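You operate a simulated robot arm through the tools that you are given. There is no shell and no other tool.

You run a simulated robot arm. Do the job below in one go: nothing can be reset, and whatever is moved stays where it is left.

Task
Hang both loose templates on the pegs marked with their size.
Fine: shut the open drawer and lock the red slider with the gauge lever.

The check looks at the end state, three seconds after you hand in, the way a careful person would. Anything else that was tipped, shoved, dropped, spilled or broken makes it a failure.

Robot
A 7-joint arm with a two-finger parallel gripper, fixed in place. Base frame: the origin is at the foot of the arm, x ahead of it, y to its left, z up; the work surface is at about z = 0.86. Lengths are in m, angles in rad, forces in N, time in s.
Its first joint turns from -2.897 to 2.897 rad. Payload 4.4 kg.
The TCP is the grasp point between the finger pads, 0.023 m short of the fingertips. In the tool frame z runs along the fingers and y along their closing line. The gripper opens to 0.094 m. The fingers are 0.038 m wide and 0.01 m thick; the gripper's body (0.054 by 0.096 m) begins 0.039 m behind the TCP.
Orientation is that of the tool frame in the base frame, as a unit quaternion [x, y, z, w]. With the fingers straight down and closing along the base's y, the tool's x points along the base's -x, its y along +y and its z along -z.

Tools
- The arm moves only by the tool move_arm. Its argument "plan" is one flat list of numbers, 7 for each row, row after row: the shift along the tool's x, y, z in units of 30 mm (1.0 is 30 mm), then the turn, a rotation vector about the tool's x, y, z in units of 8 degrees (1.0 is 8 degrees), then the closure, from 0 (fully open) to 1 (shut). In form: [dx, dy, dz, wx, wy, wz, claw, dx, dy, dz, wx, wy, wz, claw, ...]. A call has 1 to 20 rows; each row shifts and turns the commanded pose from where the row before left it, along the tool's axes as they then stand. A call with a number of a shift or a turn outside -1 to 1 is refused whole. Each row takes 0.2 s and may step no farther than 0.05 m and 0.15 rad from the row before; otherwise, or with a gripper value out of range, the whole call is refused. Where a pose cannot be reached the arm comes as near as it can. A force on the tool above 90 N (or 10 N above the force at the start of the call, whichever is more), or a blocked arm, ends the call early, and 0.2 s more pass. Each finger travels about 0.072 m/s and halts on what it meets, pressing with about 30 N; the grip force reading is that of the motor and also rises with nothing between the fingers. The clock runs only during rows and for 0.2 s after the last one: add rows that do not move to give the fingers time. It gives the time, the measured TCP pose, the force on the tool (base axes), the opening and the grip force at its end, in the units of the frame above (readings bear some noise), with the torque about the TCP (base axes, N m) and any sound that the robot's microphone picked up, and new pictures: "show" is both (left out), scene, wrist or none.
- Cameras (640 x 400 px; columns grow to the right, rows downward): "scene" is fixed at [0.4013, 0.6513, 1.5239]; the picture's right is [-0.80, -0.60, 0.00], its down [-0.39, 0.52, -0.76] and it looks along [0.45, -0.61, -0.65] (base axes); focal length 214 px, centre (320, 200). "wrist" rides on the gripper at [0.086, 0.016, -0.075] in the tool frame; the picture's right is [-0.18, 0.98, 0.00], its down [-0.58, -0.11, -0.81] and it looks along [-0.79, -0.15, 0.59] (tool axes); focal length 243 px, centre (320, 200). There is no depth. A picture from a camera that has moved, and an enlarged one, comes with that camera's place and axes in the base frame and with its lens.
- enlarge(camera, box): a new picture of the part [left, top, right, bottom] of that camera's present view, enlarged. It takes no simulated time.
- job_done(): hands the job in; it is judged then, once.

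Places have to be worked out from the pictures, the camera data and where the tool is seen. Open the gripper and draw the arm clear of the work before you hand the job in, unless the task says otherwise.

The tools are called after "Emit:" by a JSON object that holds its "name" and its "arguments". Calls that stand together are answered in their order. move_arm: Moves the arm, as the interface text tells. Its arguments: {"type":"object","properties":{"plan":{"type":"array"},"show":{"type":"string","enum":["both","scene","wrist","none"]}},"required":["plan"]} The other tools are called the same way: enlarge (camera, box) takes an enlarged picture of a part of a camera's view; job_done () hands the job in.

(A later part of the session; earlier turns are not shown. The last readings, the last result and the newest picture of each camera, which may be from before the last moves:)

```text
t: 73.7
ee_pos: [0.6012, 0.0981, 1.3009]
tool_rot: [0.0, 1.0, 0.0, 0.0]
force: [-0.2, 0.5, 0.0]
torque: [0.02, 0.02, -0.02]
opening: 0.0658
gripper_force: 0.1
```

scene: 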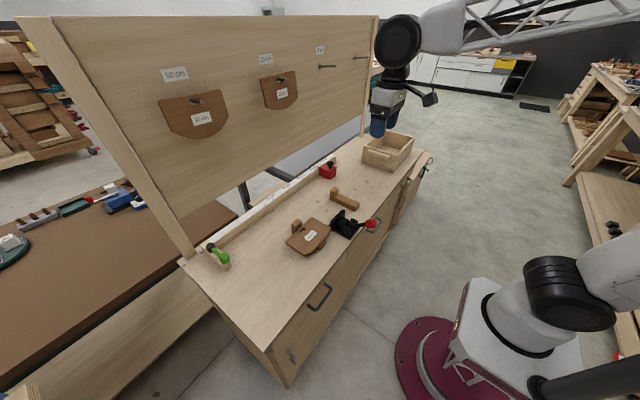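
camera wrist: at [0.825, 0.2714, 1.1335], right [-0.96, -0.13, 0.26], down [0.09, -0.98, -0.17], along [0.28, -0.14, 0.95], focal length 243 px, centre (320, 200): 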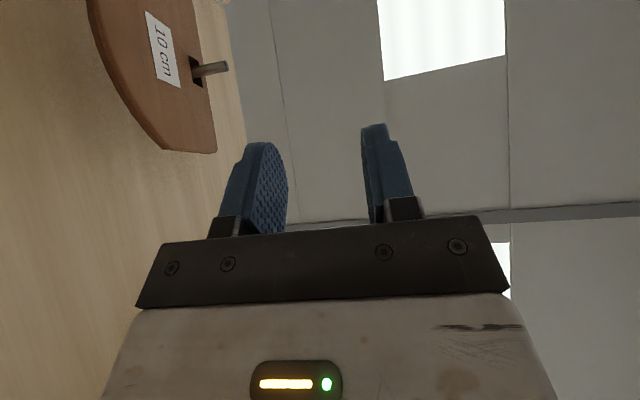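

Tool-down again. I rehearse the mirrored orientation chain (roll to -y, yaw, un-tilt, pitch up) in free air at this spot to make sure it is reachable.

Emit:
{"name": "move_arm", "arguments": {"plan": [0, 0, 0, 0.93, 0, 0, 0.3, 0, 0, 0, 0.93, 0, 0, 0.3, 0, 0, 0, 0.93, 0, 0, 0.3, 0, 0, 0, 0.93, 0, 0, 0.3, 0, 0, 0, 0.93, 0, 0, 0.3, 0, 0, 0, 0.93, 0, 0, 0.3, 0, 0, 0, 0.93, 0, 0, 0.3, 0, 0, 0, 0.93, 0, 0, 0.3, 0, 0, 0, 0.93, 0, 0, 0.3, 0, 0, 0, 0, -0.863, -0.366, 0.3, 0, 0, 0, 0, -0.863, -0.366, 0.3, 0, 0, 0, 0, -0.863, -0.366, 0.3, 0, 0, 0, 0, -0.863, -0.366, 0.3, 0, 0, 0, 0, -0.863, -0.366, 0.3, 0, 0, 0, 0, -0.863, -0.366, 0.3, 0, 0, 0, 0.967, 0, 0, 0.3, 0, 0, 0, 0.967, 0, 0, 0.3, 0, 0, 0, 0.967, 0, 0, 0.3], "show": "scene"}}

Emit:
{"name": "move_arm", "arguments": {"plan": [0, 0, 0, 0.663, 0, 0.663, 0.3, 0, 0, 0, 0.663, 0, 0.663, 0.3, 0, 0, 0, 0.663, 0, 0.663, 0.3, 0, 0, 0, 0.663, 0, 0.663, 0.3, 0, 0, 0, 0.663, 0, 0.663, 0.3, 0, 0, 0, 0.663, 0, 0.663, 0.3, 0, 0, 0, 0.663, 0, 0.663, 0.3, 0, 0, 0, 0.663, 0, 0.663, 0.3, 0, 0, 0, 0.663, 0, 0.663, 0.3, 0, 0, 0, 0.663, 0, 0.663, 0.3, 0, 0, 0, 0.663, 0, 0.663, 0.3, 0, 0, 0, 0, 0, 0, 0.3], "show": "both"}}

```text
t: 77.5
ee_pos: [0.6021, 0.0974, 1.302]
tool_rot: [0.271, -0.652, 0.654, -0.272]
force: [0.8, 0.4, 0.7]
torque: [0.02, 0.0, -0.01]
opening: 0.0659
gripper_force: 0.0
```

scene: 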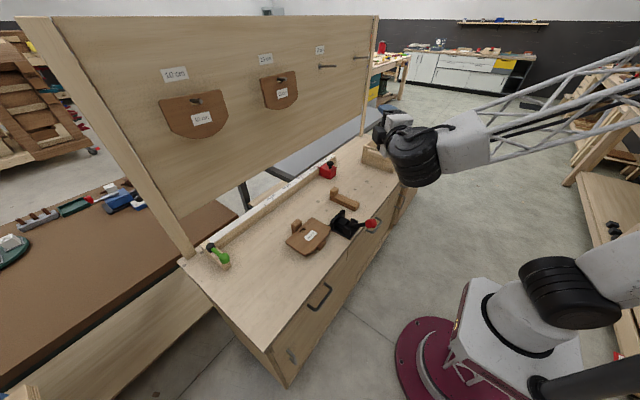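

```text
t: 80.1
ee_pos: [0.602, 0.0976, 1.3006]
tool_rot: [-0.228, -0.311, 0.669, -0.635]
force: [-0.5, -0.1, 1.2]
torque: [0.03, -0.01, 0.01]
opening: 0.0657
gripper_force: 0.1
camera wrist: at [0.6042, 0.0886, 1.1864], right [0.99, 0.13, 0.01], down [-0.13, 0.98, -0.14], along [-0.02, 0.14, 0.99], focal length 243 px, centre (320, 200)
```

scene: 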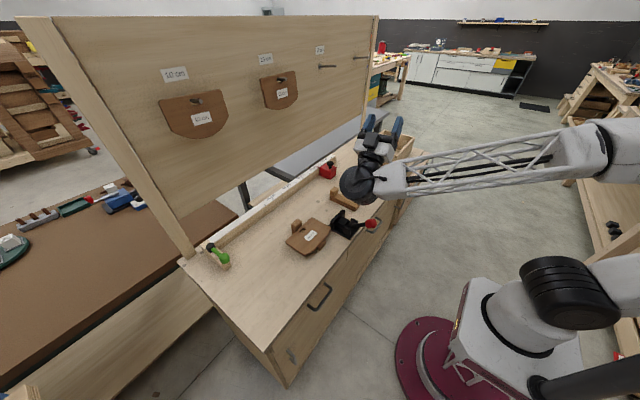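
wrist: 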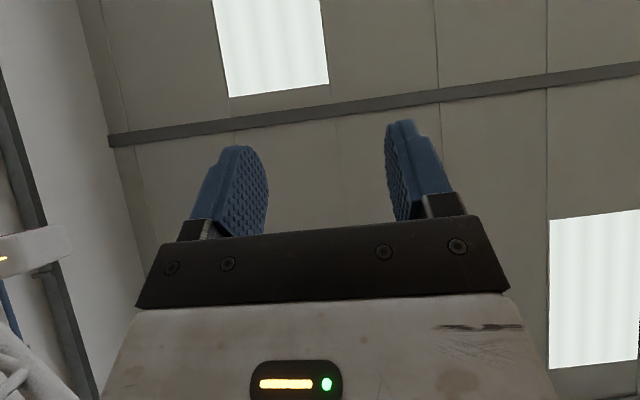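

The mirrored hanging orientation is reachable too. I test reach near the 25 cm peg (staying below and in front) and use the wrist camera to refine that peg's location.

Emit:
{"name": "move_arm", "arguments": {"plan": [0.402, 0.709, 0.466, 0, 0, 0, 0.7, 0.402, 0.709, 0.466, 0, 0, 0, 0.7, 0.402, 0.709, 0.466, 0, 0, 0, 0.7, 0.402, 0.709, 0.466, 0, 0, 0, 0.7, 0.402, 0.709, 0.466, 0, 0, 0, 0.7, 0.402, 0.709, 0.466, 0, 0, 0, 0.7, 0.402, 0.709, 0.466, 0, 0, 0, 0.7, 0.402, 0.709, 0.466, 0, 0, 0, 0.7, 0.402, 0.709, 0.466, 0, 0, 0, 0.7, 0.402, 0.709, 0.466, 0, 0, 0, 0.7, 0.402, 0.709, 0.466, 0, 0, 0, 0.7, 0.402, 0.709, 0.466, 0, 0, 0, 0.7, 0.402, 0.709, 0.466, 0, 0, 0, 0.7, 0.402, 0.709, 0.466, 0, 0, 0, 0.7, 0, 0, 0, 0, 0, 0, 0.7], "show": "both"}}

Emit:
{"name": "enlarge", "arguments": {"camera": "scene", "box": [250, 30, 400, 130]}}

Emit:
{"name": "enlarge", "arguments": {"camera": "wrist", "box": [220, 0, 480, 160]}}

```text
t: 83.3
ee_pos: [0.9002, -0.1607, 1.2814]
tool_rot: [-0.227, -0.312, 0.669, -0.635]
force: [-0.1, -0.1, -0.6]
torque: [0.02, -0.04, 0.01]
opening: 0.0282
gripper_force: 0.1
camera wrist: at [0.9028, -0.1703, 1.1659], right [0.99, 0.13, 0.0], down [-0.13, 0.98, -0.14], along [-0.02, 0.14, 0.99], focal length 243 px, centre (320, 200)
```

scene: 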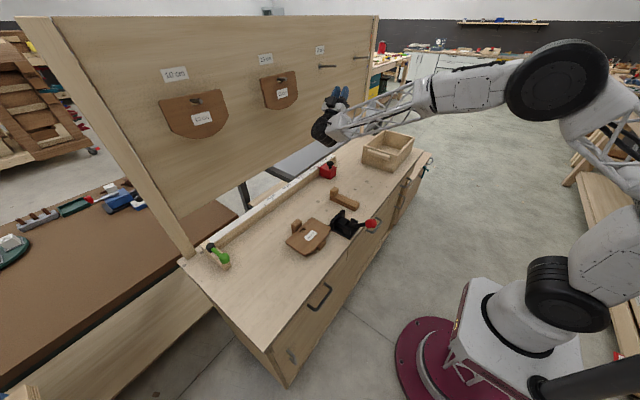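
wrist: 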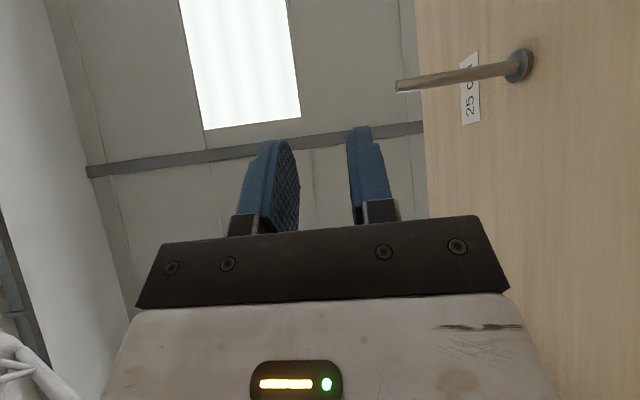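

```text
4.00 times, centred on (325, 80) of scene
camera zoom: at [0.4013, 0.6513, 1.5239], right [-0.8, -0.6, 0.0], down [-0.39, 0.52, -0.76], along [0.45, -0.61, -0.65], focal length 858 px, centre (300, 680)
```

zoom: 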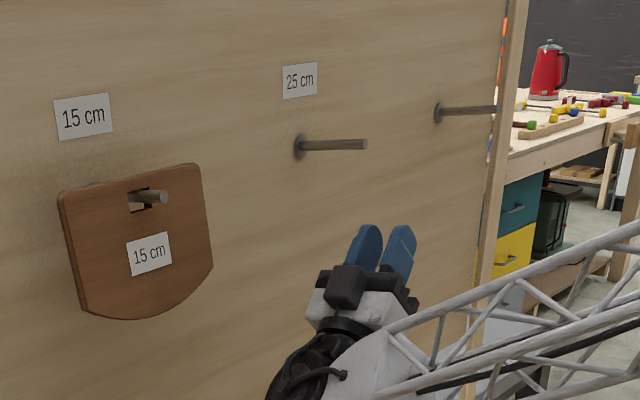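

```text
2.46 times, centred on (350, 80) of wrist
camera zoom: at [0.9028, -0.1703, 1.1659], right [0.99, 0.13, 0.0], down [-0.13, 0.98, -0.14], along [-0.02, 0.14, 0.99], focal length 597 px, centre (246, 495)
```

zoom: 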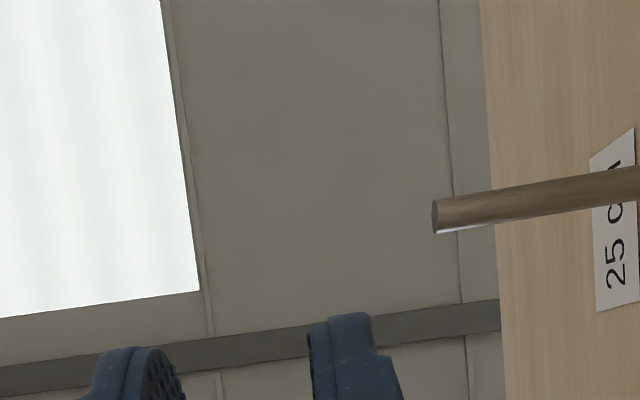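

Reach is fine, and both cameras agree on the 25 cm peg tip at (0.9695, -0.221, 1.3627), base x≈1.056. I retreat, unwind the pitch and go to a pre-grasp above the near-left corner of the 25 cm template with a 20° tilt.

Emit:
{"name": "move_arm", "arguments": {"plan": [-0.402, -0.709, -0.466, 0, 0, 0, 0.574, -0.402, -0.709, -0.466, 0, 0, 0, 0.574, -0.402, -0.709, -0.466, 0, 0, 0, 0.574, -0.402, -0.709, -0.466, 0, 0, 0, 0.574, -0.402, -0.709, -0.466, 0, 0, 0, 0.574, -0.402, -0.709, -0.466, 0, 0, 0, 0.574, -0.402, -0.709, -0.466, 0, 0, 0, 0.574, -0.402, -0.709, -0.466, 0, 0, 0, 0.574, -0.402, -0.709, -0.466, 0, 0, 0, 0.574, -0.402, -0.709, -0.466, 0, 0, 0, 0.574, -0.402, -0.709, -0.466, 0, 0, 0, 0.574, -0.402, -0.709, -0.466, 0, 0, 0, 0.574, -0.402, -0.709, -0.466, 0, 0, 0, 0.574, -0.402, -0.709, -0.466, 0, 0, 0, 0.574, 0, 0, 0, -0.663, 0, -0.663, 0.574, 0, 0, 0, -0.663, 0, -0.663, 0.574, 0, 0, 0, -0.663, 0, -0.663, 0.574, 0, 0, 0, -0.663, 0, -0.663, 0.574, 0, 0, 0, -0.663, 0, -0.663, 0.574, 0, 0, 0, -0.663, 0, -0.663, 0.574], "show": "none"}}

Emit:
{"name": "move_arm", "arguments": {"plan": [0, 0, 0, -0.663, 0, -0.663, 0.574, 0, 0, 0, -0.663, 0, -0.663, 0.574, 0, 0, 0, -0.663, 0, -0.663, 0.574, 0, 0, 0, -0.663, 0, -0.663, 0.574, 0, 0, 0, -0.663, 0, -0.663, 0.574, 0, 0, 0, -0.833, 0, 0, 0.574, 0, 0, 0, -0.833, 0, 0, 0.574, 0, 0, 0, -0.833, 0, 0, 0.574, -0.628, 0.868, -0.353, 0, 0, 0, 0.574, -0.628, 0.868, -0.353, 0, 0, 0, 0.574, -0.628, 0.868, -0.353, 0, 0, 0, 0.574, -0.628, 0.868, -0.353, 0, 0, 0, 0.574, -0.628, 0.868, -0.353, 0, 0, 0, 0.574, -0.628, 0.868, -0.353, 0, 0, 0, 0.574, -0.628, 0.868, -0.353, 0, 0, 0, 0.574, -0.628, 0.868, -0.353, 0, 0, 0, 0.574, -0.628, 0.868, -0.353, 0, 0, 0, 0.574, -0.628, 0.868, -0.353, 0, 0, 0, 0.574, -0.628, 0.868, -0.353, 0, 0, 0, 0.574, -0.628, 0.868, -0.353, 0, 0, 0, 0.574], "show": "both"}}

Emit:
{"name": "enlarge", "arguments": {"camera": "wrist", "box": [220, 0, 480, 160]}}

```text
t: 87.5
ee_pos: [0.6029, 0.0959, 1.3]
tool_rot: [0.047, -0.531, 0.705, -0.468]
force: [0.0, 0.1, 0.0]
torque: [0.0, 0.01, 0.0]
opening: 0.0401
gripper_force: 0.0
```

```text
t: 91.7
ee_pos: [0.6021, 0.4161, 1.051]
tool_rot: [-0.313, 0.756, -0.53, 0.222]
force: [-0.3, 0.3, 0.4]
torque: [-0.02, 0.05, -0.02]
opening: 0.0398
gripper_force: 0.1
camera wrist: at [0.4885, 0.4077, 1.0604], right [-0.1, 0.37, -0.92], down [-0.1, 0.92, 0.38], along [0.99, 0.13, -0.06], focal length 243 px, centre (320, 200)
```

scene: 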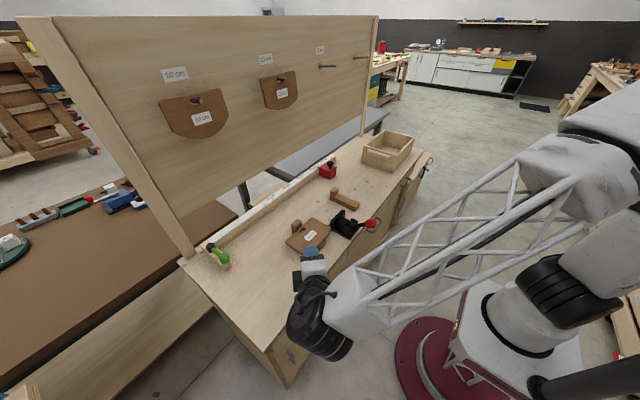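
wrist: 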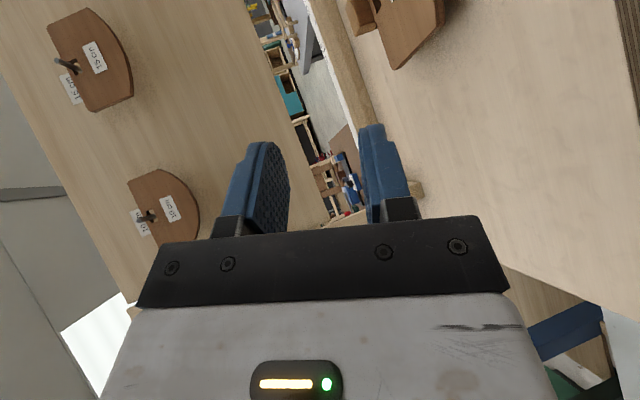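

```text
2.46 times, centred on (350, 80) of wrist
camera zoom: at [0.4885, 0.4077, 1.0604], right [-0.1, 0.37, -0.92], down [-0.1, 0.92, 0.38], along [0.99, 0.13, -0.06], focal length 597 px, centre (246, 495)
```

zoom: 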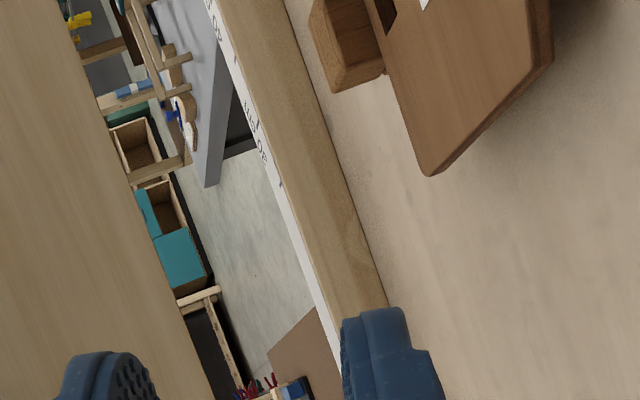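

Orientation is right and the near-left corner of the 25 cm plate is at about (0.699, 0.334). I descend to 8 cm short of the grip point at grip height, fingers open 40 mm.

Emit:
{"name": "move_arm", "arguments": {"plan": [-0.058, 0.668, 0.585, 0, 0, 0, 0.574, -0.058, 0.668, 0.585, 0, 0, 0, 0.574, -0.058, 0.668, 0.585, 0, 0, 0, 0.574, -0.058, 0.668, 0.585, 0, 0, 0, 0.574, -0.058, 0.668, 0.585, 0, 0, 0, 0.574, -0.058, 0.668, 0.585, 0, 0, 0, 0.574, 0, 0, 0, 0, 0, 0, 0.574], "show": "both"}}

Emit:
{"name": "enlarge", "arguments": {"camera": "wrist", "box": [220, 0, 480, 240]}}

Emit:
{"name": "enlarge", "arguments": {"camera": "scene", "box": [250, 190, 370, 270]}}

```text
t: 93.3
ee_pos: [0.6489, 0.3837, 0.902]
tool_rot: [-0.314, 0.757, -0.53, 0.22]
force: [-0.3, 0.3, -0.2]
torque: [-0.01, 0.02, -0.02]
opening: 0.0402
gripper_force: 0.0
camera wrist: at [0.5358, 0.3749, 0.9117], right [-0.1, 0.37, -0.92], down [-0.1, 0.92, 0.38], along [0.99, 0.13, -0.06], focal length 243 px, centre (320, 200)
```

scene: 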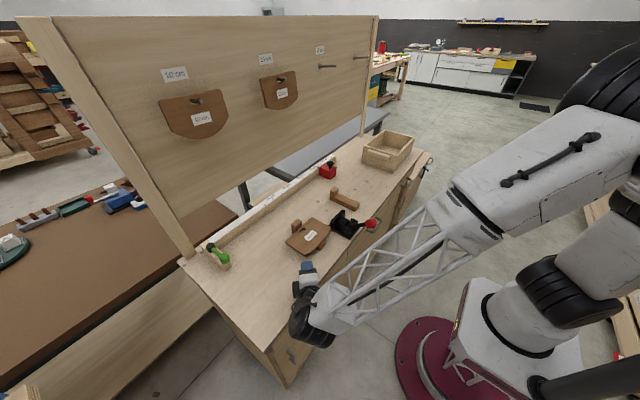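
wrist: 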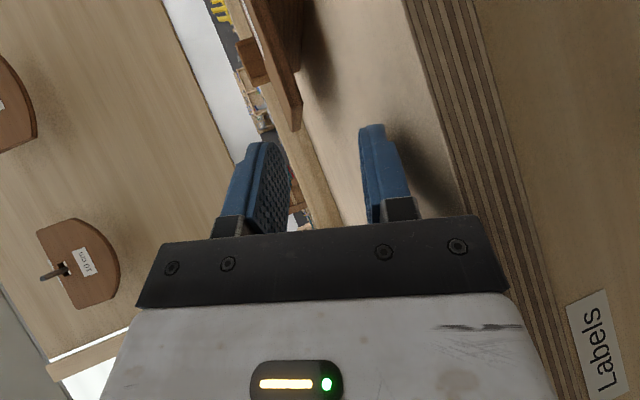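

```text
1.67 times, centred on (350, 120) of wrist
camera zoom: at [0.5358, 0.3749, 0.9117], right [-0.1, 0.37, -0.92], down [-0.1, 0.92, 0.38], along [0.99, 0.13, -0.06], focal length 404 px, centre (270, 333)
```

zoom: 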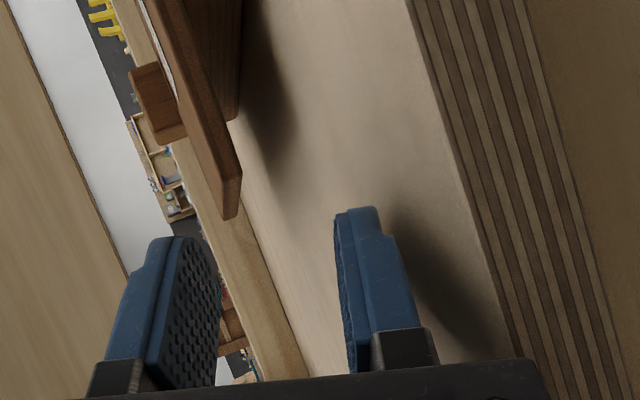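

```text
5.00 times, centred on (310, 230) of scene
camera zoom: at [0.4013, 0.6513, 1.5239], right [-0.8, -0.6, 0.0], down [-0.39, 0.52, -0.76], along [0.45, -0.61, -0.65], focal length 1072 px, centre (370, 50)
```

zoom: 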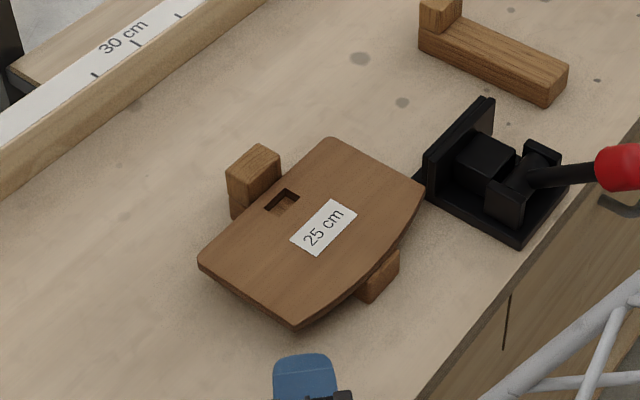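

Position matches (corner dead ahead, plate between finger heights). I advance 5 cm horizontally so the fingertips reach the corner, then check.

Emit:
{"name": "move_arm", "arguments": {"plan": [0, -0.19, 0.522, 0, 0, 0, 0.574, 0, -0.19, 0.522, 0, 0, 0, 0.574, 0, -0.19, 0.522, 0, 0, 0, 0.574, 0, 0, 0, 0, 0, 0, 0.574], "show": "wrist"}}

Emit:
{"name": "enlarge", "arguments": {"camera": "wrist", "box": [220, 0, 480, 240]}}

Emit:
{"name": "enlarge", "arguments": {"camera": "scene", "box": [250, 190, 370, 270]}}

```text
t: 94.3
ee_pos: [0.6859, 0.3478, 0.9024]
tool_rot: [-0.313, 0.756, -0.53, 0.221]
force: [0.1, 0.8, 0.6]
torque: [-0.01, -0.01, 0.0]
opening: 0.0402
gripper_force: 0.0
camera wrist: at [0.5715, 0.3398, 0.9119], right [-0.11, 0.37, -0.92], down [-0.1, 0.92, 0.38], along [0.99, 0.13, -0.06], focal length 243 px, centre (320, 200)
```

wrist: 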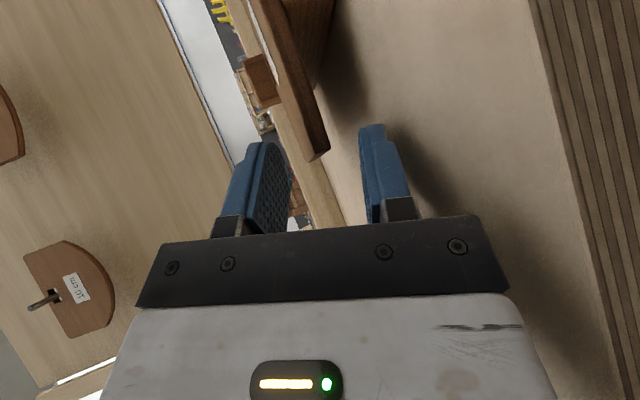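

```text
1.67 times, centred on (350, 120) of wrist
camera zoom: at [0.5715, 0.3398, 0.9119], right [-0.11, 0.37, -0.92], down [-0.1, 0.92, 0.38], along [0.99, 0.13, -0.06], focal length 404 px, centre (270, 333)
```

zoom: 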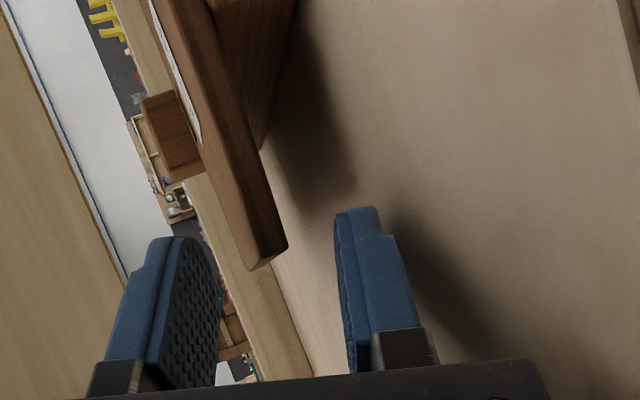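

```text
5.00 times, centred on (310, 230) of scene
camera zoom: at [0.4013, 0.6513, 1.5239], right [-0.8, -0.6, 0.0], down [-0.39, 0.52, -0.76], along [0.45, -0.61, -0.65], focal length 1072 px, centre (370, 50)
```

zoom: 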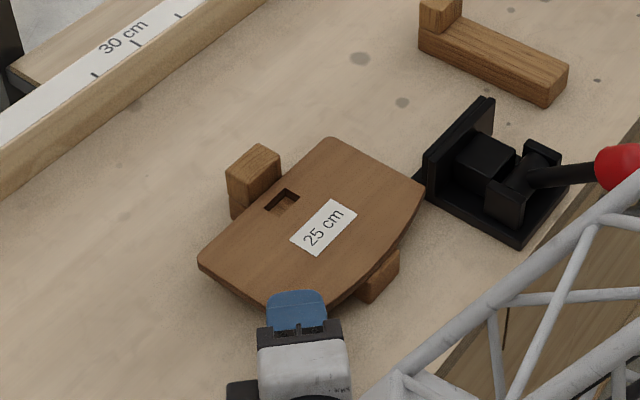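

The upper finger is above and lower finger below the corner. I advance 33 mm more and start closing with a slight lift.

Emit:
{"name": "move_arm", "arguments": {"plan": [0, -0.125, 0.345, 0, 0, 0, 0.574, 0, -0.125, 0.345, 0, 0, 0, 0.574, 0, -0.125, 0.345, 0, 0, 0, 0.574, 0, 0, 0, 0, 0, 0, 0.574, 0, -0.094, -0.034, 0, 0, 0, 0.68, 0, -0.094, -0.034, 0, 0, 0, 0.78, 0, 0, 0, 0, 0, 0, 0.78], "show": "wrist"}}

Emit:
{"name": "enlarge", "arguments": {"camera": "wrist", "box": [220, 0, 480, 240]}}

Emit:
{"name": "enlarge", "arguments": {"camera": "scene", "box": [250, 190, 370, 270]}}

```text
t: 95.9
ee_pos: [0.7087, 0.3253, 0.908]
tool_rot: [-0.313, 0.755, -0.532, 0.221]
force: [-0.5, 0.0, 0.5]
torque: [-0.01, -0.01, 0.0]
opening: 0.0208
gripper_force: 0.1
camera wrist: at [0.5944, 0.3164, 0.9181], right [-0.1, 0.37, -0.92], down [-0.1, 0.92, 0.38], along [0.99, 0.13, -0.06], focal length 243 px, centre (320, 200)
```

wrist: 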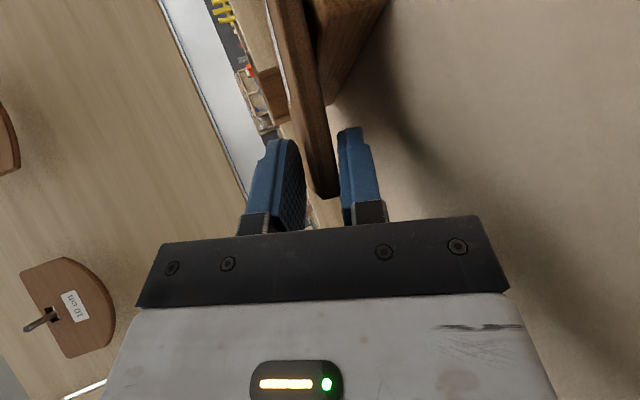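

```text
1.67 times, centred on (350, 120) of wrist
camera zoom: at [0.5944, 0.3164, 0.9181], right [-0.1, 0.37, -0.92], down [-0.1, 0.92, 0.38], along [0.99, 0.13, -0.06], focal length 404 px, centre (270, 333)
```

zoom: 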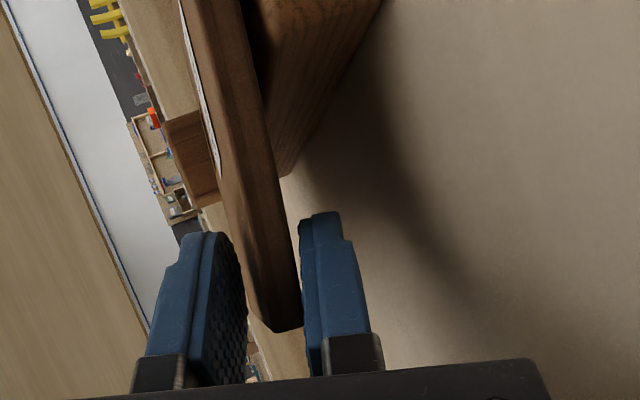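

```text
5.00 times, centred on (310, 230) of scene
camera zoom: at [0.4013, 0.6513, 1.5239], right [-0.8, -0.6, 0.0], down [-0.39, 0.52, -0.76], along [0.45, -0.61, -0.65], focal length 1072 px, centre (370, 50)
```

zoom: 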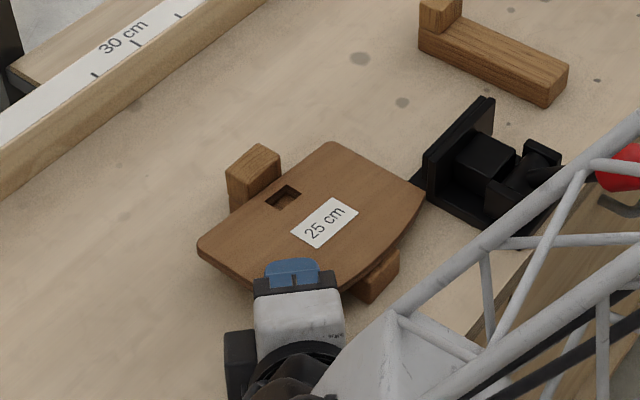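

The plate corner rests on the lower finger and begins to tilt. I close fully while lifting a few millimetres.

Emit:
{"name": "move_arm", "arguments": {"plan": [0, -0.094, -0.034, 0, 0, 0, 0.87, 0, -0.094, -0.034, 0, 0, 0, 0.95, 0, -0.188, -0.068, 0, 0, 0, 1, 0, -0.188, -0.068, 0, 0, 0, 1, 0, -0.188, -0.068, 0, 0, 0, 1, 0, 0, 0, 0, 0, 0, 1, 0, 0, 0, 0, 0, 0, 1], "show": "wrist"}}

Emit:
{"name": "enlarge", "arguments": {"camera": "wrist", "box": [220, 0, 480, 240]}}

Emit:
{"name": "enlarge", "arguments": {"camera": "scene", "box": [250, 190, 370, 270]}}

```text
t: 97.5
ee_pos: [0.7086, 0.3238, 0.9317]
tool_rot: [-0.313, 0.755, -0.531, 0.221]
force: [0.0, -2.0, 6.7]
torque: [-0.74, -0.68, -0.19]
opening: 0.0104
gripper_force: 29.6
camera wrist: at [0.5949, 0.316, 0.9422], right [-0.1, 0.37, -0.92], down [-0.1, 0.92, 0.38], along [0.99, 0.13, -0.06], focal length 243 px, centre (320, 200)
```

wrist: 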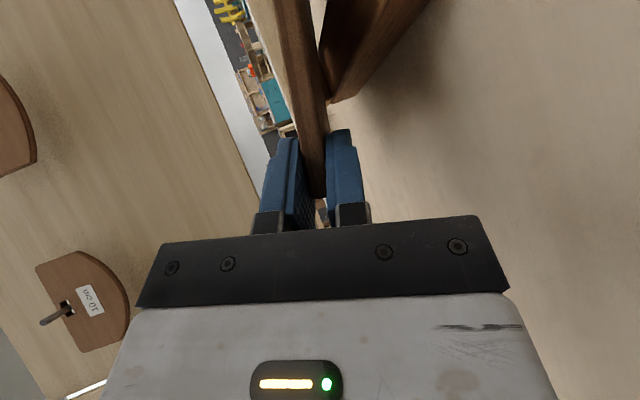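

```text
1.67 times, centred on (350, 120) of wrist
camera zoom: at [0.5949, 0.316, 0.9422], right [-0.1, 0.37, -0.92], down [-0.1, 0.92, 0.38], along [0.99, 0.13, -0.06], focal length 404 px, centre (270, 333)
```

zoom: 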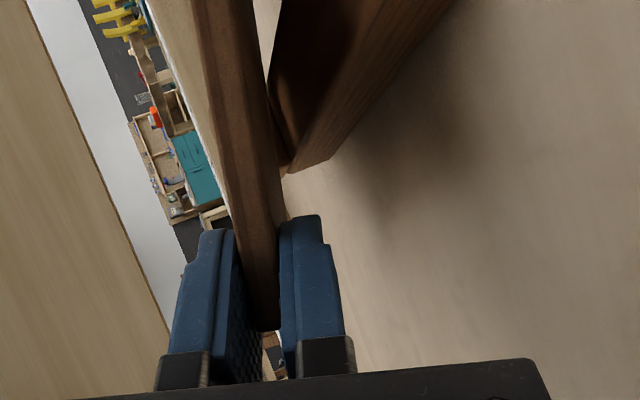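

```text
5.00 times, centred on (310, 230) of scene
camera zoom: at [0.4013, 0.6513, 1.5239], right [-0.8, -0.6, 0.0], down [-0.39, 0.52, -0.76], along [0.45, -0.61, -0.65], focal length 1072 px, centre (370, 50)
```

zoom: 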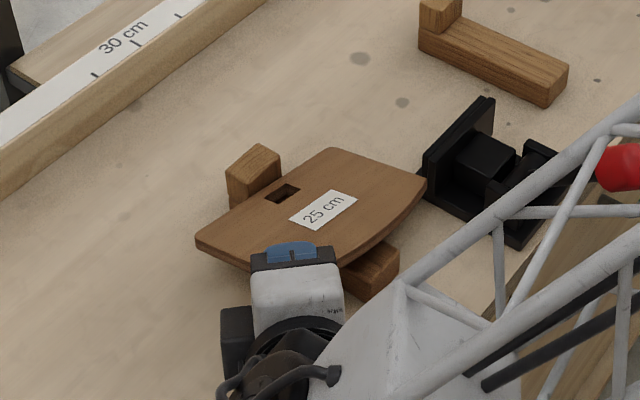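

Grip is solid (10.4 mm opening, 30 N). I lift straight up.

Emit:
{"name": "move_arm", "arguments": {"plan": [0, -0.313, -0.114, 0, 0, 0, 1, 0, -0.313, -0.114, 0, 0, 0, 1, 0, -0.313, -0.114, 0, 0, 0, 1, 0, -0.627, -0.228, 0, 0, 0, 1, 0, -0.627, -0.228, 0, 0, 0, 1, 0, -0.627, -0.228, 0, 0, 0, 1, 0, -0.627, -0.228, 0, 0, 0, 1, 0, -0.627, -0.228, 0, 0, 0, 1, 0, -0.627, -0.228, 0, 0, 0, 1, 0, 0, 0, 0, 0, 0, 1], "show": "both"}}

Emit:
{"name": "enlarge", "arguments": {"camera": "wrist", "box": [220, 0, 480, 240]}}

Emit:
{"name": "enlarge", "arguments": {"camera": "scene", "box": [230, 150, 410, 270]}}

```text
t: 99.7
ee_pos: [0.7087, 0.3243, 1.0825]
tool_rot: [-0.313, 0.755, -0.532, 0.221]
force: [-0.1, -1.0, -1.1]
torque: [0.07, 0.04, -0.01]
opening: 0.0098
gripper_force: 30.1
camera wrist: at [0.5944, 0.3157, 1.0918], right [-0.11, 0.37, -0.92], down [-0.1, 0.92, 0.38], along [0.99, 0.13, -0.06], focal length 243 px, centre (320, 200)
```

scene: 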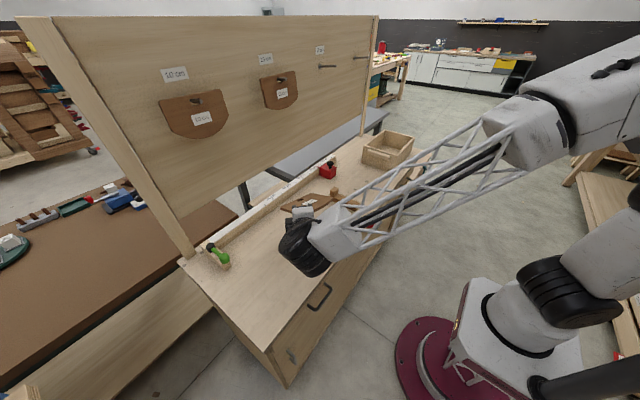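
wrist: 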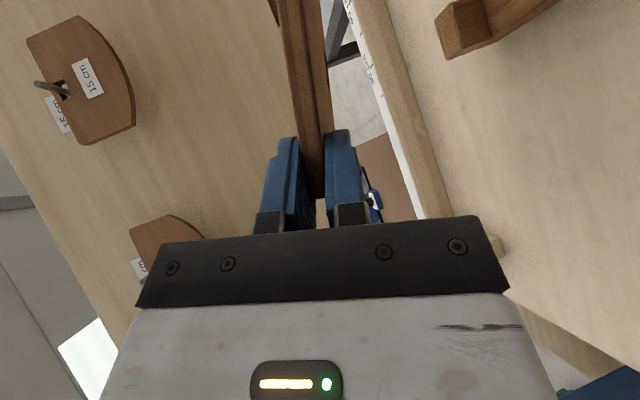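

```text
1.67 times, centred on (350, 120) of wrist
camera zoom: at [0.5944, 0.3157, 1.0918], right [-0.11, 0.37, -0.92], down [-0.1, 0.92, 0.38], along [0.99, 0.13, -0.06], focal length 404 px, centre (270, 333)
```

zoom: 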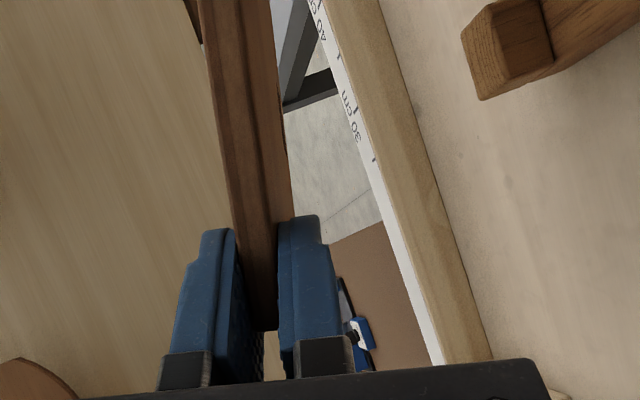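

```text
3.33 times, centred on (320, 210) of scene
camera zoom: at [0.4013, 0.6513, 1.5239], right [-0.8, -0.6, 0.0], down [-0.39, 0.52, -0.76], along [0.45, -0.61, -0.65], focal length 715 px, centre (320, 167)
```

zoom: 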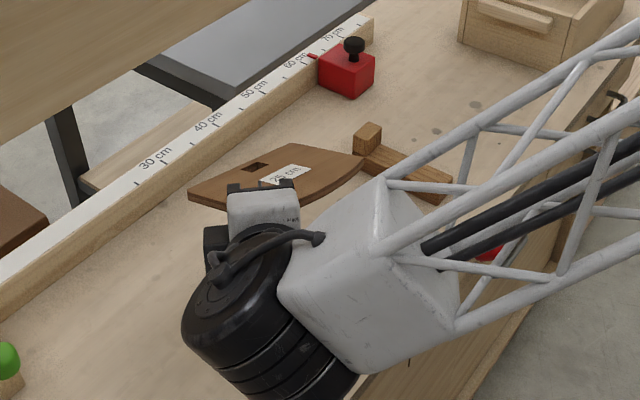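

The 25 cm plate is lifted cleanly with its bar left in place. I carry it to (0.60, 0.12, 1.30), un-tilt and begin pitching it upright.

Emit:
{"name": "move_arm", "arguments": {"plan": [0.671, -0.689, -0.034, 0, 0, 0, 1, 0.671, -0.689, -0.034, 0, 0, 0, 1, 0.671, -0.689, -0.034, 0, 0, 0, 1, 0.671, -0.689, -0.034, 0, 0, 0, 1, 0.671, -0.689, -0.034, 0, 0, 0, 1, 0.671, -0.689, -0.034, 0, 0, 0, 1, 0.671, -0.689, -0.034, 0, 0, 0, 1, 0.671, -0.689, -0.034, 0, 0, 0, 1, 0.671, -0.689, -0.034, 0, 0, 0, 1, 0.671, -0.689, -0.034, 0, 0, 0, 1, 0.671, -0.689, -0.034, 0, 0, 0, 1, 0, 0, 0, 0.833, 0, 0, 1, 0, 0, 0, 0.833, 0, 0, 1, 0, 0, 0, 0.833, 0, 0, 1, 0, 0, 0, 0.663, 0, 0.663, 1, 0, 0, 0, 0.663, 0, 0.663, 1, 0, 0, 0, 0.663, 0, 0.663, 1, 0, 0, 0, 0.663, 0, 0.663, 1, 0, 0, 0, 0.663, 0, 0.663, 1, 0, 0, 0, 0.663, 0, 0.663, 1], "show": "both"}}

Emit:
{"name": "enlarge", "arguments": {"camera": "scene", "box": [240, 90, 460, 260]}}

```text
t: 103.9
ee_pos: [0.5999, 0.1195, 1.3002]
tool_rot: [-0.001, -0.499, 0.706, -0.502]
force: [0.1, 0.0, -1.2]
torque: [0.07, -0.01, 0.03]
opening: 0.0096
gripper_force: 30.1
camera wrist: at [0.5316, 0.1109, 1.2074], right [0.79, 0.13, -0.6], down [-0.19, 0.98, -0.04], along [0.58, 0.14, 0.8], focal length 243 px, centre (320, 200)
```

scene: 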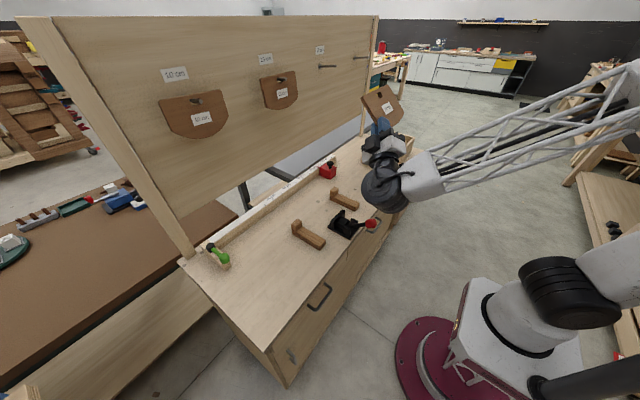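
wrist: 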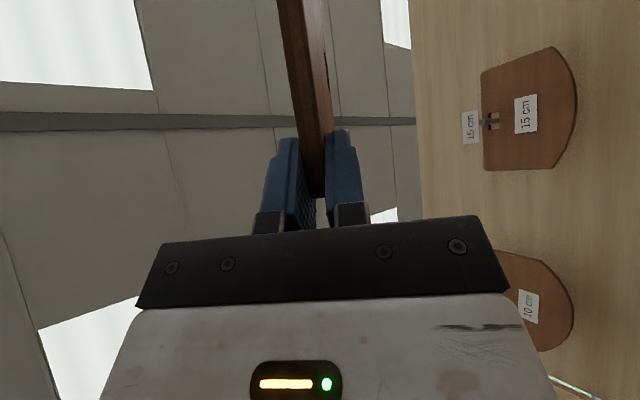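

```text
2.35 times, centred on (350, 175) of scene
camera zoom: at [0.4013, 0.6513, 1.5239], right [-0.8, -0.6, 0.0], down [-0.39, 0.52, -0.76], along [0.45, -0.61, -0.65], focal length 505 px, centre (249, 259)
```

zoom: 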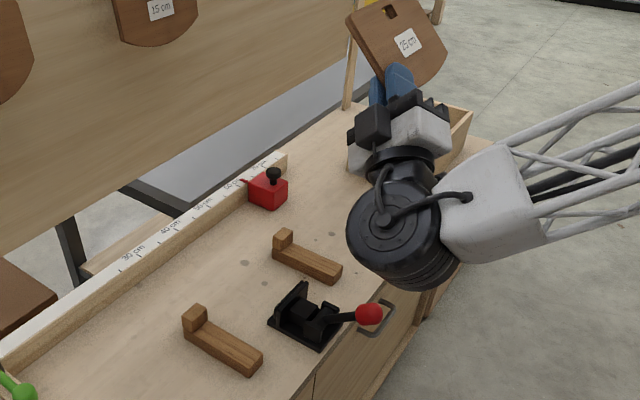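

Both bars are undisturbed. I finish the pitch and bring the plate in front of the 25 cm peg, about 7 cm short of the tip.

Emit:
{"name": "move_arm", "arguments": {"plan": [0, 0, 0, 0.663, 0, 0.663, 1, 0, 0, 0, 0.663, 0, 0.663, 1, 0, 0, 0, 0.663, 0, 0.663, 1, 0, 0, 0, 0.663, 0, 0.663, 1, 0, 0, 0, 0.663, 0, 0.663, 1, 0.4, 0.662, 0.523, 0, 0, 0, 1, 0.4, 0.662, 0.523, 0, 0, 0, 1, 0.4, 0.662, 0.523, 0, 0, 0, 1, 0.4, 0.662, 0.523, 0, 0, 0, 1, 0.4, 0.662, 0.523, 0, 0, 0, 1, 0.4, 0.662, 0.523, 0, 0, 0, 1, 0.4, 0.662, 0.523, 0, 0, 0, 1, 0.4, 0.662, 0.523, 0, 0, 0, 1, 0.4, 0.662, 0.523, 0, 0, 0, 1, 0.4, 0.662, 0.523, 0, 0, 0, 1, 0.4, 0.662, 0.523, 0, 0, 0, 1, 0.4, 0.662, 0.523, 0, 0, 0, 1, 0.4, 0.662, 0.523, 0, 0, 0, 1, 0.4, 0.662, 0.523, 0, 0, 0, 1, 0, 0, 0, 0, 0, 0, 1], "show": "both"}}

Emit:
{"name": "enlarge", "arguments": {"camera": "scene", "box": [290, 40, 410, 120]}}

Emit:
{"name": "enlarge", "arguments": {"camera": "wrist", "box": [260, 0, 520, 160]}}

```text
t: 108.1
ee_pos: [0.8817, -0.1544, 1.2987]
tool_rot: [-0.227, -0.313, 0.669, -0.635]
force: [0.9, 0.1, -1.3]
torque: [0.09, 0.01, -0.01]
opening: 0.0095
gripper_force: 30.1
camera wrist: at [0.8836, -0.1636, 1.185], right [0.99, 0.13, 0.0], down [-0.13, 0.98, -0.14], along [-0.02, 0.14, 0.99], focal length 243 px, centre (320, 200)
```

scene: 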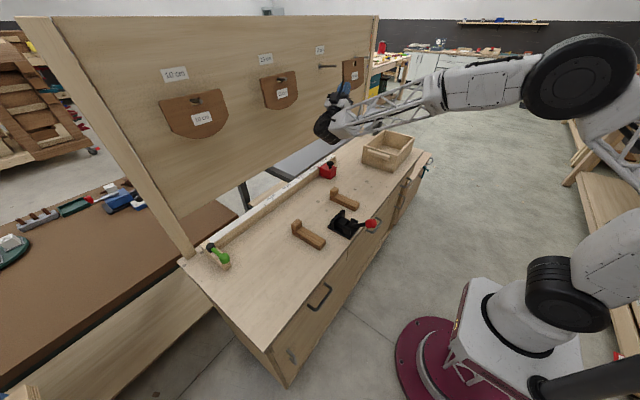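
wrist: 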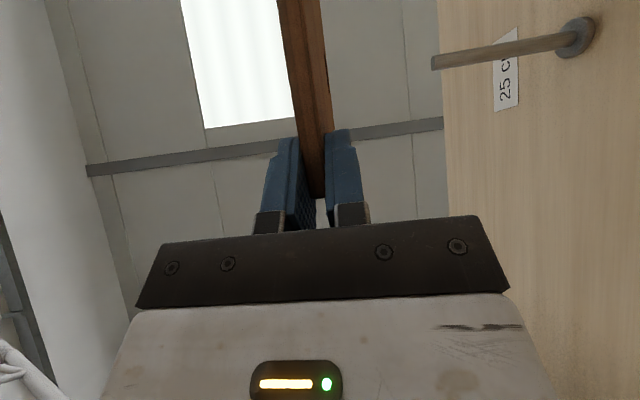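

```text
5.00 times, centred on (350, 80) of scene
camera zoom: at [0.4013, 0.6513, 1.5239], right [-0.8, -0.6, 0.0], down [-0.39, 0.52, -0.76], along [0.45, -0.61, -0.65], focal length 1072 px, centre (170, 800)
```

zoom: 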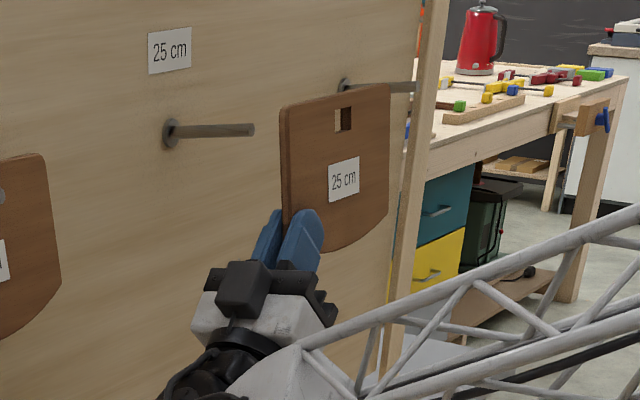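

```text
2.46 times, centred on (390, 80) of wrist
camera zoom: at [0.8836, -0.1636, 1.185], right [0.99, 0.13, 0.0], down [-0.13, 0.98, -0.14], along [-0.02, 0.14, 0.99], focal length 597 px, centre (148, 495)
```

zoom: 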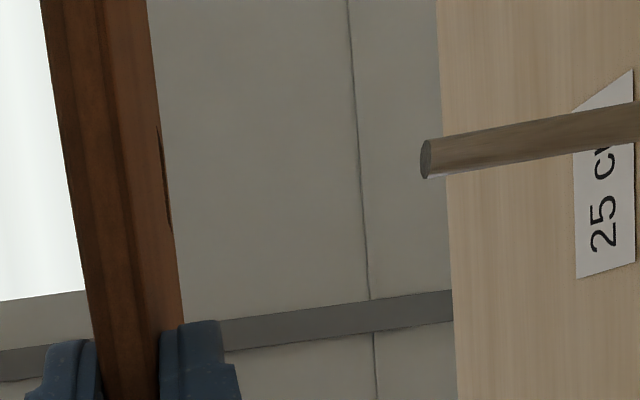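

The plate is in front of the peg; I zoom further to measure the slot versus the peg accurately.

Emit:
{"name": "enlarge", "arguments": {"camera": "scene", "box": [335, 50, 375, 75]}}

Emit:
{"name": "enlarge", "arguments": {"camera": "scene", "box": [315, 55, 355, 80]}}

```text
16.00 times, centred on (355, 62) of scene
camera zoom: at [0.4013, 0.6513, 1.5239], right [-0.8, -0.6, 0.0], down [-0.39, 0.52, -0.76], along [0.45, -0.61, -0.65], focal length 3432 px, centre (-240, 2400)
```

zoom: 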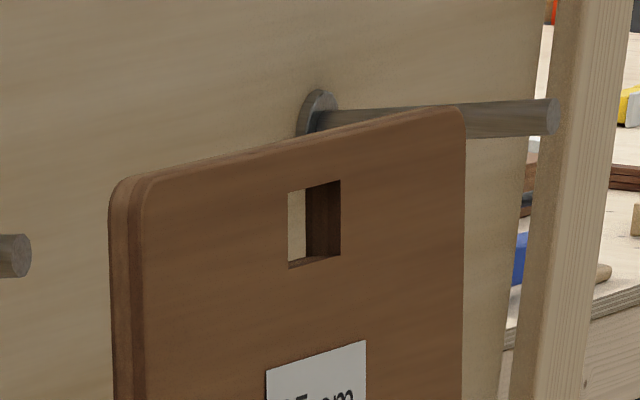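

```text
16.00 times, centred on (335, 68) of scene
camera zoom: at [0.4013, 0.6513, 1.5239], right [-0.8, -0.6, 0.0], down [-0.39, 0.52, -0.76], along [0.45, -0.61, -0.65], focal length 3432 px, centre (80, 2320)
```

zoom: 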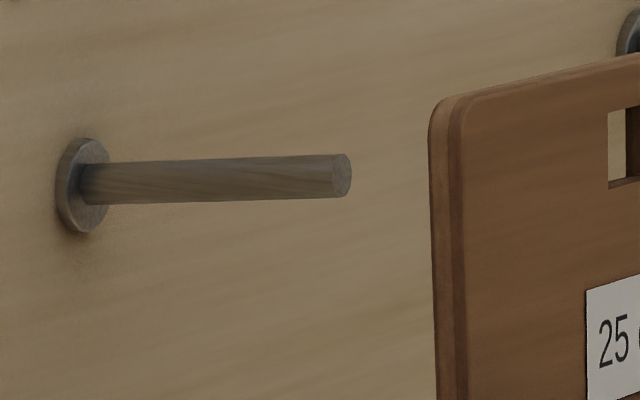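

Slot centre measures (0.887, -0.225, 1.377) with height 16 mm; the peg axis there is at (-0.220, 1.374). I correct +5 mm in y and -3 mm in z, then advance 60 mm along the peg axis, stopping short of the tip.

Emit:
{"name": "move_arm", "arguments": {"plan": [-0.04, 0.014, -0.195, 0, 0, 0, 1, 0, 0.667, 0, 0, 0, 0, 1, 0, 0.667, 0, 0, 0, 0, 1, 0, 0.667, 0, 0, 0, 0, 1, 0, 0, 0, 0, 0, 0, 1], "show": "both"}}

Emit:
{"name": "enlarge", "arguments": {"camera": "scene", "box": [315, 50, 365, 82]}}

Emit:
{"name": "enlarge", "arguments": {"camera": "wrist", "box": [260, 0, 520, 160]}}

```text
t: 109.3
ee_pos: [0.9397, -0.148, 1.29]
tool_rot: [-0.228, -0.312, 0.669, -0.634]
force: [-0.5, 0.0, -0.8]
torque: [0.05, 0.01, -0.01]
opening: 0.0095
gripper_force: 29.9
camera wrist: at [0.9423, -0.1571, 1.1749], right [0.99, 0.13, 0.0], down [-0.13, 0.98, -0.14], along [-0.02, 0.14, 0.99], focal length 243 px, centre (320, 200)
```

scene: 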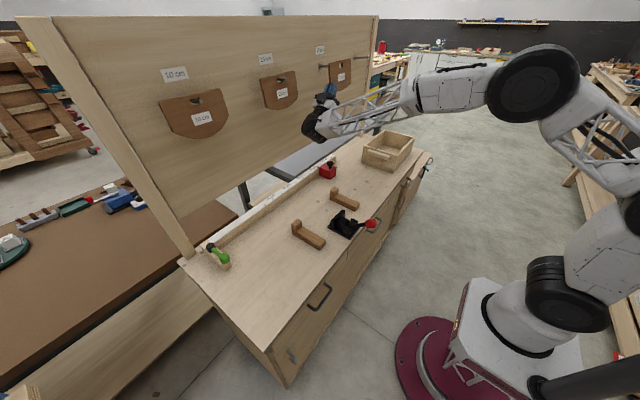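
wrist: 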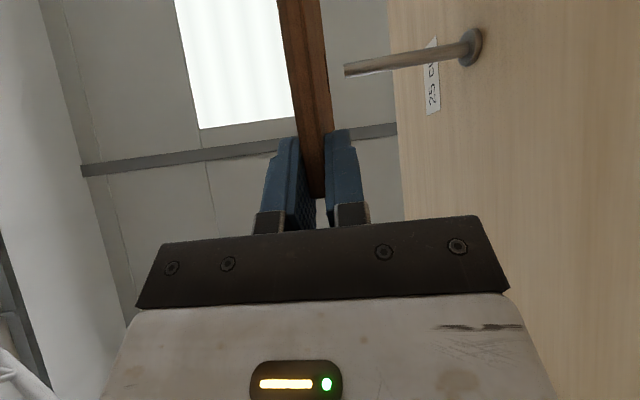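

```text
12.50 times, centred on (340, 66) of scene
camera zoom: at [0.4013, 0.6513, 1.5239], right [-0.8, -0.6, 0.0], down [-0.39, 0.52, -0.76], along [0.45, -0.61, -0.65], focal length 2681 px, centre (70, 1875)
```

zoom: 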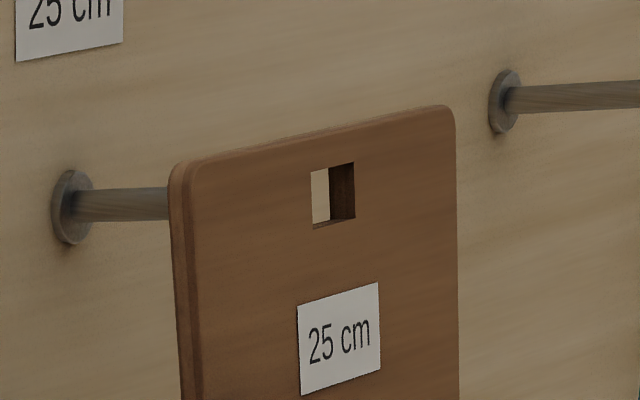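

```text
2.46 times, centred on (390, 80) of wrist
camera zoom: at [0.9423, -0.1571, 1.1749], right [0.99, 0.13, 0.0], down [-0.13, 0.98, -0.14], along [-0.02, 0.14, 0.99], focal length 597 px, centre (148, 495)
```

zoom: 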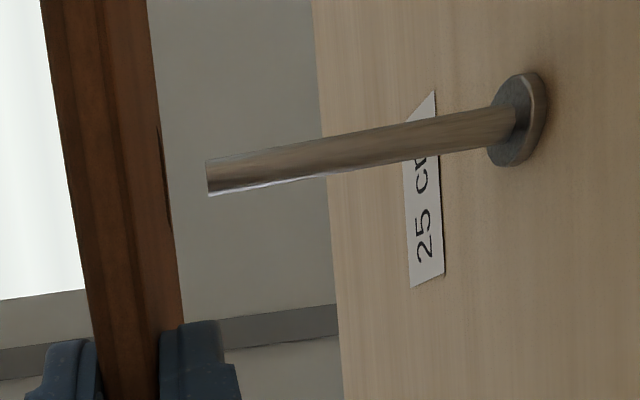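

Alignment is now within about 1 mm in height and 2 mm sideways. I advance 30 mm along the peg axis in small steps while watching the force.

Emit:
{"name": "move_arm", "arguments": {"plan": [0, 0.333, 0, 0, 0, 0, 1, 0, 0.333, 0, 0, 0, 0, 1, 0, 0.333, 0, 0, 0, 0, 1, 0, 0, 0, 0, 0, 0, 1], "show": "both"}}

Emit:
{"name": "enlarge", "arguments": {"camera": "scene", "box": [305, 50, 365, 90]}}

Emit:
{"name": "enlarge", "arguments": {"camera": "wrist", "box": [260, 0, 520, 160]}}

```text
t: 110.3
ee_pos: [0.9707, -0.1481, 1.2847]
tool_rot: [-0.227, -0.313, 0.668, -0.636]
force: [-0.6, -0.3, -1.5]
torque: [0.06, 0.0, 0.01]
opening: 0.0092
gripper_force: 30.2
camera wrist: at [0.9723, -0.1573, 1.1709], right [0.99, 0.13, 0.0], down [-0.13, 0.98, -0.14], along [-0.02, 0.14, 0.99], focal length 243 px, centre (320, 200)
```

scene: 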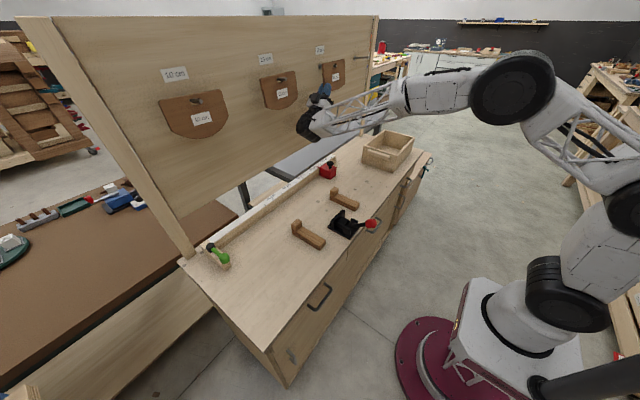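
wrist: 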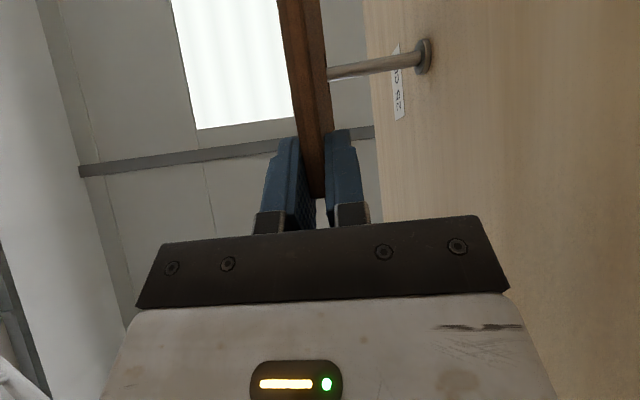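

```text
10.00 times, centred on (335, 70) of scene
camera zoom: at [0.4013, 0.6513, 1.5239], right [-0.8, -0.6, 0.0], down [-0.39, 0.52, -0.76], along [0.45, -0.61, -0.65], focal length 2145 px, centre (170, 1500)
```

zoom: 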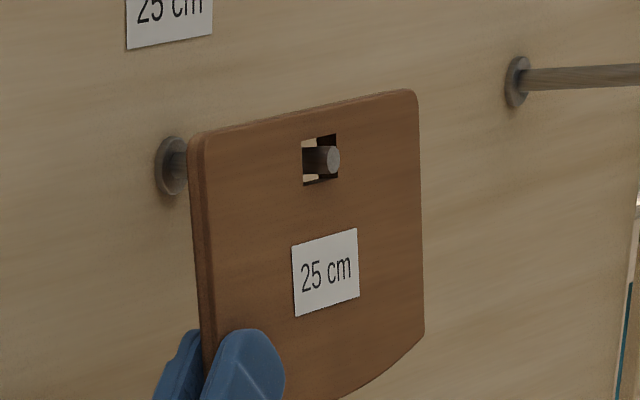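

```text
2.46 times, centred on (390, 80) of wrist
camera zoom: at [0.9723, -0.1573, 1.1709], right [0.99, 0.13, 0.0], down [-0.13, 0.98, -0.14], along [-0.02, 0.14, 0.99], focal length 597 px, centre (148, 495)
```

zoom: 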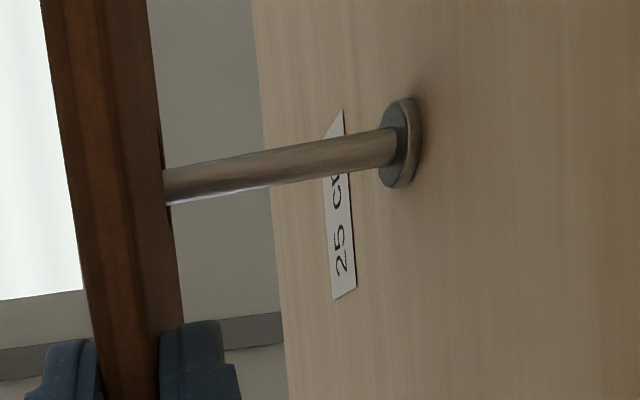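

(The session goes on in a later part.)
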